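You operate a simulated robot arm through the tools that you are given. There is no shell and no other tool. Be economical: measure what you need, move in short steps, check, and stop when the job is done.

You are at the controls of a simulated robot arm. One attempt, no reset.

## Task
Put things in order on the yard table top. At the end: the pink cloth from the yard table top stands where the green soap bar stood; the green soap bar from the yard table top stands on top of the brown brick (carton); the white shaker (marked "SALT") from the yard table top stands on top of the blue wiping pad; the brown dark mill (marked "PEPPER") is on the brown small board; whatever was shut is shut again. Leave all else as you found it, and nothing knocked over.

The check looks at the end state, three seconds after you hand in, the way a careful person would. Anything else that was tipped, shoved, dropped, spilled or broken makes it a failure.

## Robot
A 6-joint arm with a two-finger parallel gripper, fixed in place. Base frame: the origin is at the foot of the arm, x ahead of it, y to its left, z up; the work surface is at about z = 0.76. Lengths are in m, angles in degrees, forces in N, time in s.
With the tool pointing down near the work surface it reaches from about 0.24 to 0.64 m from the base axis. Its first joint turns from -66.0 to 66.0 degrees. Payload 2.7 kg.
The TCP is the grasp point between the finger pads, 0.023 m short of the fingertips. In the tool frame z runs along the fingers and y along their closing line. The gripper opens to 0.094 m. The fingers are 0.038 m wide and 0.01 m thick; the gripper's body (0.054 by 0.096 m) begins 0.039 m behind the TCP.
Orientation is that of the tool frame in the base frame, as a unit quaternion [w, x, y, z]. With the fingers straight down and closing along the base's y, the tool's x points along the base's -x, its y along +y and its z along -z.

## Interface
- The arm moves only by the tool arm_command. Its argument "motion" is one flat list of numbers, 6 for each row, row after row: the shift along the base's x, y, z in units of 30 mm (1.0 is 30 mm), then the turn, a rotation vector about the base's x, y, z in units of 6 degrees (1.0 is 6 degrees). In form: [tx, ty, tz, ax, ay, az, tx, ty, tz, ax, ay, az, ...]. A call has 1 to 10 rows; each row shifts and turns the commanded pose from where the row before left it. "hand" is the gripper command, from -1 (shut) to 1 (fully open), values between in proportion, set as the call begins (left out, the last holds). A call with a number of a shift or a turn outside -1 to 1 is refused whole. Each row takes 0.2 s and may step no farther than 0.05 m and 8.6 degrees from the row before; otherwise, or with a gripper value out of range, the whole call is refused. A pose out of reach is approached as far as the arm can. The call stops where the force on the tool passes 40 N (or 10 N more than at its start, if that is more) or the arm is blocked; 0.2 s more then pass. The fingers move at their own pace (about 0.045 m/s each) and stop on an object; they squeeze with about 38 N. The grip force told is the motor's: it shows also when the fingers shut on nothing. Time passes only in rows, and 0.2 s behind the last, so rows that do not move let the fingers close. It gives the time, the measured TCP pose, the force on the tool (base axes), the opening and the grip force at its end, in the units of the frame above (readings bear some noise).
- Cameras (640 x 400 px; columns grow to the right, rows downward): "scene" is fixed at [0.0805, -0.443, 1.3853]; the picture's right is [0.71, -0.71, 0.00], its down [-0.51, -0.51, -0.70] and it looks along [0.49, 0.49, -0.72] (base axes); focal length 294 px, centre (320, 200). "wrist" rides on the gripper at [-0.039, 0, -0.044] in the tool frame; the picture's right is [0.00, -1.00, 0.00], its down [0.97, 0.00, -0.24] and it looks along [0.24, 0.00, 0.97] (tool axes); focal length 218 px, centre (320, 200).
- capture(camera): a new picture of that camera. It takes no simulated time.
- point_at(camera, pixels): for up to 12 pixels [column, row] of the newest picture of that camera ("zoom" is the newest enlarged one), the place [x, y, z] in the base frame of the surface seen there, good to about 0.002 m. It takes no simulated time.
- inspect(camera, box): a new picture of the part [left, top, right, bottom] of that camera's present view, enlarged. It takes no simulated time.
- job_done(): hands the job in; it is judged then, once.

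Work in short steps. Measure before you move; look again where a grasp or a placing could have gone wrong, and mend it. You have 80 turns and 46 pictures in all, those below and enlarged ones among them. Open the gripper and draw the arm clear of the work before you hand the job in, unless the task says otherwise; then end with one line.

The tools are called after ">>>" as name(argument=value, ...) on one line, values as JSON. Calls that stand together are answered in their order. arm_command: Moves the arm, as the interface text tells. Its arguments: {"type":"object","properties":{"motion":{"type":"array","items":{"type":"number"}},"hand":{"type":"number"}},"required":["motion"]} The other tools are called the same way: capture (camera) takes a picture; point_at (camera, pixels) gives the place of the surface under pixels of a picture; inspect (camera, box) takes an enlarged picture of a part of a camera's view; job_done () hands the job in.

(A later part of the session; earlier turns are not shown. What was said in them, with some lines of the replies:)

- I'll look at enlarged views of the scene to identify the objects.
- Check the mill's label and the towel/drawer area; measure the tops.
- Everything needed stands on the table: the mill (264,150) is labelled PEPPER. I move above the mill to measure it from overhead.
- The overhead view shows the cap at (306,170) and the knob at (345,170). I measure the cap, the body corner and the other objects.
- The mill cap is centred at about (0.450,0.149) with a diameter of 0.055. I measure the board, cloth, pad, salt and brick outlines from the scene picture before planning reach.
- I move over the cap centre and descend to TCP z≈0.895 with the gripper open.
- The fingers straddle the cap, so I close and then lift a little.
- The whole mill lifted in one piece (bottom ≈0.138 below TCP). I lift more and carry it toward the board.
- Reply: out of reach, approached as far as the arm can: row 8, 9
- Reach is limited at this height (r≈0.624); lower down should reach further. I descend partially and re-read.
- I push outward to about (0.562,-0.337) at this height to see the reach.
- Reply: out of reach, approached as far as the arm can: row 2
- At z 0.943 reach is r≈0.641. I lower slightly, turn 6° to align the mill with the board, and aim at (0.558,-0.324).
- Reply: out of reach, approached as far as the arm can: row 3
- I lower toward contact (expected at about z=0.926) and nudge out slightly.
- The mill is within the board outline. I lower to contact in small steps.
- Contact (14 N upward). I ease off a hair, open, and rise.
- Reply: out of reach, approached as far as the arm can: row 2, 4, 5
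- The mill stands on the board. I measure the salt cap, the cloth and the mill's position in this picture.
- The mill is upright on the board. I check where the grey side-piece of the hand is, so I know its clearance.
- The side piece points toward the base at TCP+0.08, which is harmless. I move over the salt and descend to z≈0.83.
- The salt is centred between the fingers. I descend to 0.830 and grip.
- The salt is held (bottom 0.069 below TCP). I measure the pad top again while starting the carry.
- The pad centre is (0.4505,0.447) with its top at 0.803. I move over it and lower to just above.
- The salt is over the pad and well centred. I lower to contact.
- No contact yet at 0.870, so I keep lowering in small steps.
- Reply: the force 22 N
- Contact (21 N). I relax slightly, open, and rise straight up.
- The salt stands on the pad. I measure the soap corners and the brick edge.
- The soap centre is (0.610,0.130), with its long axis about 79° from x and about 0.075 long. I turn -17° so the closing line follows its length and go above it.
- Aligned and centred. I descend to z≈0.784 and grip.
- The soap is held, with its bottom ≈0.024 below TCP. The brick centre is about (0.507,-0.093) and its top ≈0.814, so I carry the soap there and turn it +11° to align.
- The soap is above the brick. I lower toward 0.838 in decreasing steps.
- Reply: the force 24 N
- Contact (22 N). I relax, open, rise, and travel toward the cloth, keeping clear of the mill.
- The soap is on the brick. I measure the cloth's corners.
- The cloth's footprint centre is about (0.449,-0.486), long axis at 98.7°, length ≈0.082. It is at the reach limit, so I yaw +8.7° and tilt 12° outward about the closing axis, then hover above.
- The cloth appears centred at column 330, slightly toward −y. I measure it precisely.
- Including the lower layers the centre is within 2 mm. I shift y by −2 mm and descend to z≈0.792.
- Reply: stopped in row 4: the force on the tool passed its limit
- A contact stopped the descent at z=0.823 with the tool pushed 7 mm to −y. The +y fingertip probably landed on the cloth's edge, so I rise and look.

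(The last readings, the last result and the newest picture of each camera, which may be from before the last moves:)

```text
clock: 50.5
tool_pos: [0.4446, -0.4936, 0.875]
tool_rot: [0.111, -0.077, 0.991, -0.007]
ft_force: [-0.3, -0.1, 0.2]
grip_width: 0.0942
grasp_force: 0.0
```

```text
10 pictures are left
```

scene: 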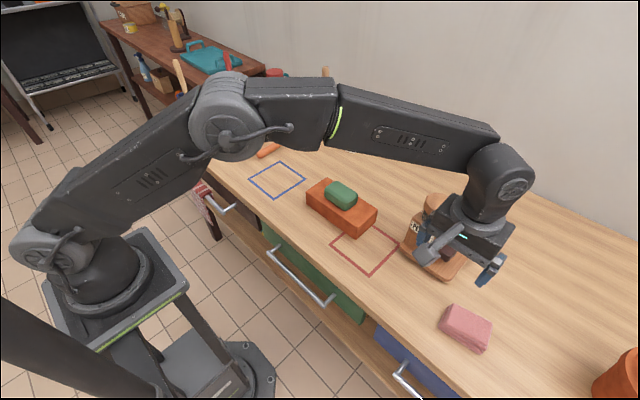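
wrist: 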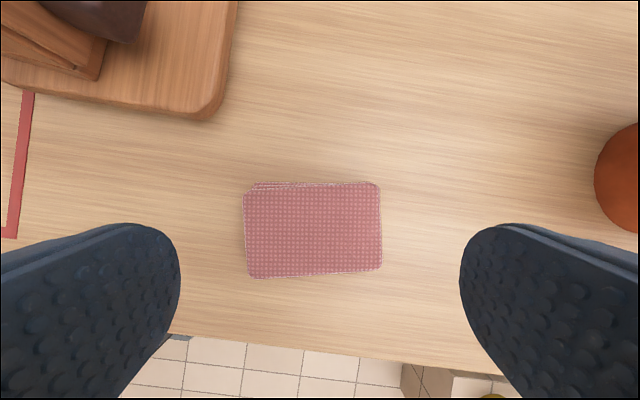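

I check whether the cloth moved and where it is relative to the fingers.

>>> point_at(camera="wrist", pixels=[[247, 230], [378, 228], [313, 230], [313, 185], [313, 272], [248, 265], [378, 265], [246, 195], [377, 187]])

>>> inspect(camera="scene", box=[410, 250, 530, 370])

```text
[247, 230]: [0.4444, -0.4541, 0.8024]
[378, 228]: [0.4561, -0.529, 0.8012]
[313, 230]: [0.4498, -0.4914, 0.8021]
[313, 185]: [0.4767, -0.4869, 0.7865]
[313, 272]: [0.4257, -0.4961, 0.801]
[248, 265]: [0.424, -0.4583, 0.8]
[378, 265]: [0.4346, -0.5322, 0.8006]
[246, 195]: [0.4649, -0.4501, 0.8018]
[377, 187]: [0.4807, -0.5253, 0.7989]
```

```text
3.33 times, centred on (470, 310) of scene
```

zoom: 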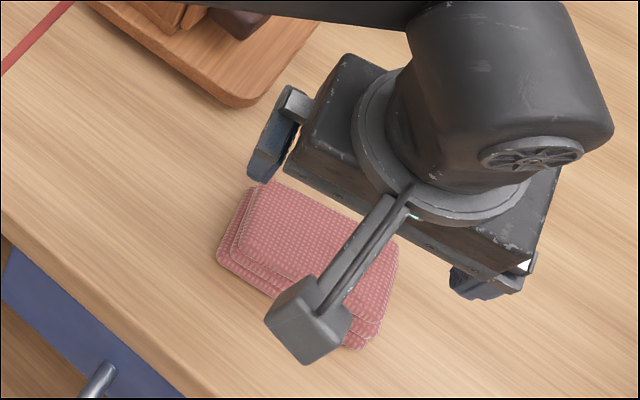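

The lower layers stick out at both ends, so closing along the length is too tight. I turn −90° to close across the width (0.05), with the tilt then pointing outward along −y, and fix the small roll.

>>> arm_command(motion=[0, 0.3, 0.2, 0.3, 0, 0, 0, 0.2, 0.2, 0, 0, -1, 0, 0, 0, 0, 0, -1, 0, 0, 0, 0, 0, -1, 0, 0, 0, 0, 0, -1, 0, 0, 0, 0, 0, -1, 0, 0, 0, 0, 0, -1, 0, 0, 0, 0, 0, -1, 0, 0, 0, 0, 0, -1])

>>> arm_command(motion=[0, 0, 0, 0, 0, -1, 0, 0, 0, 0, 0, -1, 0, 0, 0, 0, 0, -1, 0, 0, 0, 0, 0, -1, 0, 0, 0, 0, 0, -1, 0, 0, 0, 0, 0, -1, 0, 0, 0, 0, 0, -1, 0, 0, 0, 0, 0, 0])

>>> capture(camera="wrist")

```text
clock: 52.5
tool_pos: [0.4433, -0.4803, 0.8875]
tool_rot: [0.106, 0.336, 0.935, -0.038]
ft_force: [-0.2, -0.5, 0.7]
grip_width: 0.0939
grasp_force: 0.1
```

```text
clock: 54.3
tool_pos: [0.4437, -0.4819, 0.8879]
tool_rot: [0.085, 0.649, 0.753, -0.073]
ft_force: [-0.3, -0.3, 0.4]
grip_width: 0.0942
grasp_force: 0.1
```

```text
8 pictures are left
```

wrist: 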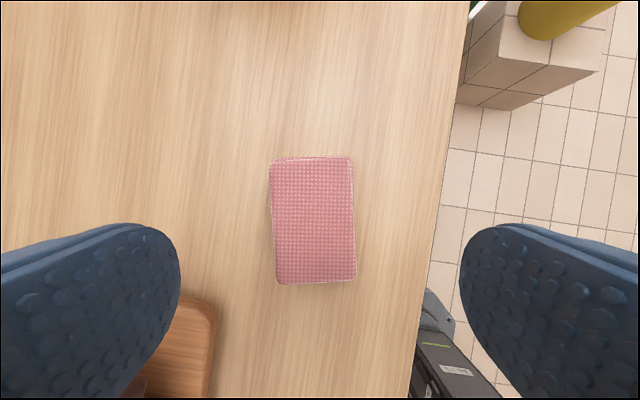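

Now aligned across the width, with the cloth centre ≈5 mm toward +x. I correct and descend in gentle steps to z≈0.792.

>>> arm_command(motion=[0.18, -0.1, -0.5, 0, 0, 0, 0, 0, -0.6, 0, 0, 0, 0, 0, -0.6, 0, 0, 0, 0, 0, -0.5, 0, 0, 0, 0, 0, -0.4, 0, 0, 0, 0, 0, -0.3, 0, 0, 0, 0, 0, -0.3, 0, 0, 0, 0, 0, 0, 0, 0, 0])

```text
clock: 56.1
tool_pos: [0.4488, -0.4835, 0.7922]
tool_rot: [0.085, 0.648, 0.753, -0.073]
ft_force: [0.2, -0.3, 0.0]
grip_width: 0.0941
grasp_force: 0.0
```

No contact on the way down. I close and lift slightly.

>>> arm_command(motion=[0, 0, 0, 0, 0, 0, 0, 0, 0, 0, 0, 0, 0, 0, 0, 0, 0, 0, 0, 0, 0, 0, 0, 0, 0, 0, 0, 0, 0, 0], hand=-1)

>>> arm_command(motion=[0, 0, 0.3, 0, 0, 0, 0, 0, 0.6, 0, 0, 0, 0, 0, 0.8, 0, 0, 0, 0, 0, 0, 0, 0, 0])

>>> inspect(camera="scene", box=[400, 230, 540, 370])

```text
clock: 57.3
tool_pos: [0.4494, -0.4825, 0.7923]
tool_rot: [0.086, 0.648, 0.753, -0.074]
ft_force: [-0.4, 0.7, 0.8]
grip_width: 0.0593
grasp_force: 37.6
```

```text
clock: 58.3
tool_pos: [0.4489, -0.4837, 0.8419]
tool_rot: [0.085, 0.648, 0.753, -0.073]
ft_force: [0.4, 0.0, -0.8]
grip_width: 0.0593
grasp_force: 37.9
```

```text
2.86 times, centred on (470, 300) of scene
```

zoom: 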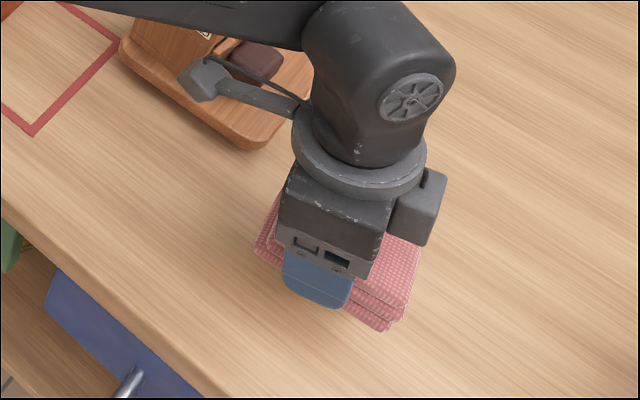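

The cloth is held (0.059 wide). I draw it inward and up, keeping away from the mill, then carry it toward the soap's old spot.

>>> arm_command(motion=[-0.5, 0.3, 0.5, 0, 0, 0, -0.6, 0.5, 0.9, 0, 0, 0, -0.6, 0.5, 1, 0, 0, 0, 0, 0.5, 1, 0, 0, 0, 0, 1, 0.7, 0, 0, 0, 0, 1, 0, 0, 0, 0, 0, 1, 0, 0, 0, 0, 0, 1, 0, 0, 0, 0, 0, 1, 0, 0, 0, 0, 0, 1, 0, 0, 0, 0])

>>> capture(camera="scene")

```text
clock: 60.5
tool_pos: [0.3973, -0.2495, 0.9661]
tool_rot: [0.085, 0.648, 0.753, -0.074]
ft_force: [0.0, 0.1, 0.4]
grip_width: 0.0591
grasp_force: 37.8
```

```text
6 pictures are left
```

scene: 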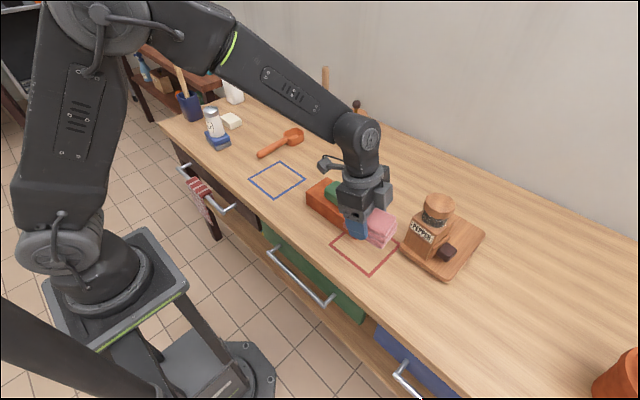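

Everything is intact. I continue to above (0.610,0.136).

>>> arm_command(motion=[0.3, 1, 0, 0, 0, 0, 0.5, 1, 0, 0, 0, 0, 0.5, 1, 0, 0, 0, 0, 0.5, 1, 0, 0, 0, 0, 0.5, 1, 0, 0, 0, 0, 0.5, 1, 0, 0, 0, 0, 0.5, 1, 0, 0, 0, 0, 0.6, 1, 0, 0, 0, 0, 0.6, 1, 0, 0, 0, 0, 0.6, 1, 0, 0, 0, 0])

>>> arm_command(motion=[0.6, 1, -0.5, 0, 0, 0, 0.7, 1, -0.6, 0, 0, 0, 0.7, 0.85, -0.6, 0, 0, 0, 0, 0, -0.5, 0, 0, 0, 0, 0, 0, 0, 0, 0])

>>> inspect(camera="scene", box=[240, 90, 380, 210])

```text
clock: 62.7
tool_pos: [0.5504, 0.0499, 0.9658]
tool_rot: [0.085, 0.648, 0.753, -0.073]
ft_force: [-0.3, 0.9, -0.2]
grip_width: 0.0593
grasp_force: 38.3
```

```text
clock: 63.9
tool_pos: [0.6113, 0.1356, 0.9002]
tool_rot: [0.084, 0.649, 0.753, -0.073]
ft_force: [-0.2, 0.3, -0.7]
grip_width: 0.0592
grasp_force: 38.3
```

```text
3.33 times, centred on (310, 150) of scene
```

zoom: 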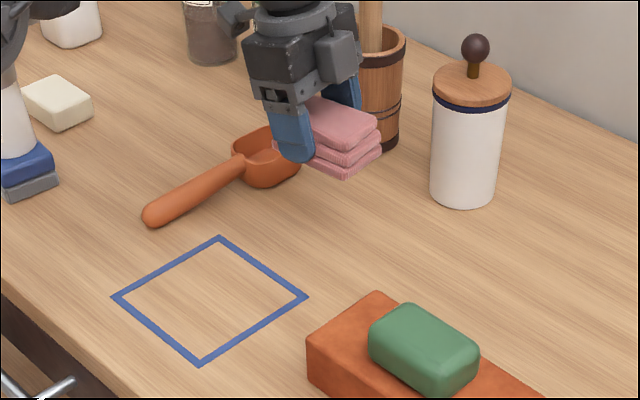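

I check the cloth's place, the ladle rim and the bracket before lowering.

>>> point_at(camera="zoom", pixels=[[345, 120], [376, 122], [345, 148], [344, 175], [380, 145], [237, 20], [228, 30], [265, 140], [297, 160]])

```text
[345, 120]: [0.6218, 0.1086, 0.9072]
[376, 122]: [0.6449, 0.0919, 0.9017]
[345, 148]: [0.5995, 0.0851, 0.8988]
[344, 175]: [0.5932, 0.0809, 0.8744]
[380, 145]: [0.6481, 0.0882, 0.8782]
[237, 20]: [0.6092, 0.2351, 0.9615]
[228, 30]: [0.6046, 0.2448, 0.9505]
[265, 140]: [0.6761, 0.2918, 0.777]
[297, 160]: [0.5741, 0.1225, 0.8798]
```

The cloth centre is ≈(0.616,0.126); I shift (−0.005,+0.004) and lower to just above contact (TCP≈0.796). The bracket clears the ladle by about 3 cm.

>>> arm_command(motion=[-0.17, 0.13, -0.6, 0, 0, 0, 0, 0, -0.8, 0, 0, 0, 0, 0, -0.8, 0, 0, 0, 0, 0, -0.6, 0, 0, 0, 0, 0, -0.5, 0, 0, 0, 0, 0, -0.15, 0, 0, 0, 0, 0, 0, 0, 0, 0])

>>> arm_command(motion=[0, 0, -0.06, 0, 0, 0, 0, 0, -0.05, 0, 0, 0, 0, 0, 0, 0, 0, 0])

```text
clock: 65.5
tool_pos: [0.6075, 0.1407, 0.796]
tool_rot: [0.085, 0.648, 0.754, -0.073]
ft_force: [0.7, 0.4, -0.1]
grip_width: 0.0591
grasp_force: 38.1
```

```text
clock: 66.3
tool_pos: [0.6067, 0.1412, 0.7933]
tool_rot: [0.086, 0.648, 0.753, -0.073]
ft_force: [-0.1, -0.2, 0.5]
grip_width: 0.0588
grasp_force: 38.0
```

At 0.7933 the cloth is within a millimetre of the table; a final small step to contact.

>>> arm_command(motion=[0, 0, -0.04, 0, 0, 0, 0, 0, -0.03, 0, 0, 0, 0, 0, 0, 0, 0, 0])

```text
clock: 67.1
tool_pos: [0.6067, 0.1409, 0.7915]
tool_rot: [0.085, 0.648, 0.753, -0.074]
ft_force: [-2.7, 0.9, 4.2]
grip_width: 0.0591
grasp_force: 37.6
```

Contact. I open and withdraw upward along the tool axis, then back away.

>>> arm_command(motion=[0, 0, 0.02, 0, 0, 0, 0, 0, 0, 0, 0, 0, 0, 0, 0, 0, 0, 0], hand=1)

>>> arm_command(motion=[0, 0.08, 0.4, 0, 0, 0, 0, 0.15, 0.7, 0, 0, 0, 0, 0.1, 0.9, 0, 0, 0, 0, 0, 1, 0, 0, 0, -0.5, -0.5, 1, 0, 0, 0, -1, -0.7, 1, 0, 0, 0, -1, -0.7, 0.5, 0, 0, 0, -1, -0.7, 0, 0, 0, 0, -1, -0.7, 0, 0, 0, 0, -1, -0.7, 0, 0, 0, 0])

>>> capture(camera="scene")

```text
clock: 67.9
tool_pos: [0.6062, 0.1395, 0.7916]
tool_rot: [0.086, 0.648, 0.753, -0.074]
ft_force: [-0.4, 0.8, -0.3]
grip_width: 0.0939
grasp_force: 0.1
```

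```text
clock: 70.1
tool_pos: [0.4399, 0.0296, 0.9543]
tool_rot: [0.085, 0.648, 0.753, -0.074]
ft_force: [0.2, -0.5, 0.3]
grip_width: 0.0942
grasp_force: 0.0
```

```text
4 pictures are left
```

scene: 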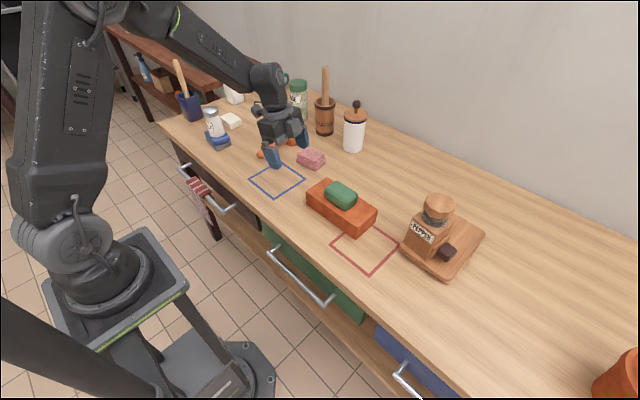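

Everything is placed. I raise the arm clear and take a last close look.

>>> arm_command(motion=[-0.5, -0.5, 1, 0, 0, 0, -0.5, -0.5, 1, 0, 0, 0, -0.5, -0.5, 1, 0, 0, 0, 0, -0.5, 0.5, 0, 0, 0, 0, 0, 0, 0, 0, 0])

>>> inspect(camera="scene", box=[180, 70, 400, 250])

>>> point_at(camera="scene", pixels=[[311, 156], [298, 158], [313, 150], [325, 158], [312, 163], [341, 193]])

```text
clock: 71.3
tool_pos: [0.3945, -0.031, 1.0603]
tool_rot: [0.086, 0.648, 0.754, -0.073]
ft_force: [0.3, 0.2, 0.8]
grip_width: 0.0938
grasp_force: 0.0
```

```text
2.22 times, centred on (290, 160) of scene
```

zoom: 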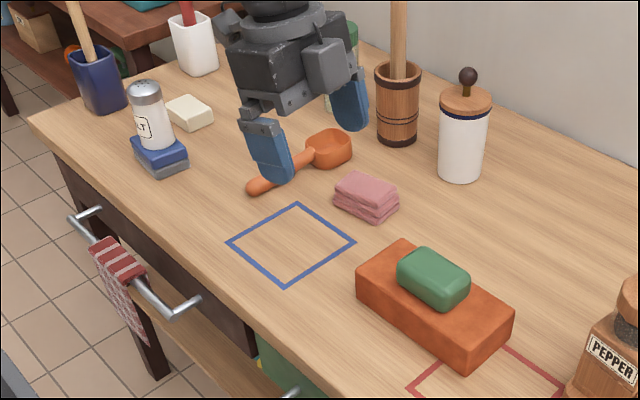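

```text
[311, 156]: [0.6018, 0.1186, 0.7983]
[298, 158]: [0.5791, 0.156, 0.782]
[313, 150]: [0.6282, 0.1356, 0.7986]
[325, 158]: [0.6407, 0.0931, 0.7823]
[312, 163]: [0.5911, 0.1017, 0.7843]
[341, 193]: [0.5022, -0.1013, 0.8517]
```

The cloth sits at about (0.61,0.13) where the soap stood. The soap is on the brick, the salt on the pad and the mill on the board, nothing else has moved, and the arm is clear.

>>> job_done()

```text
The job is handed in.
```

The job is handed in: the cloth is where the soap stood, the soap is on the brick, the salt is on the blue pad, the pepper mill is on the board, no drawer was opened and nothing was knocked over.
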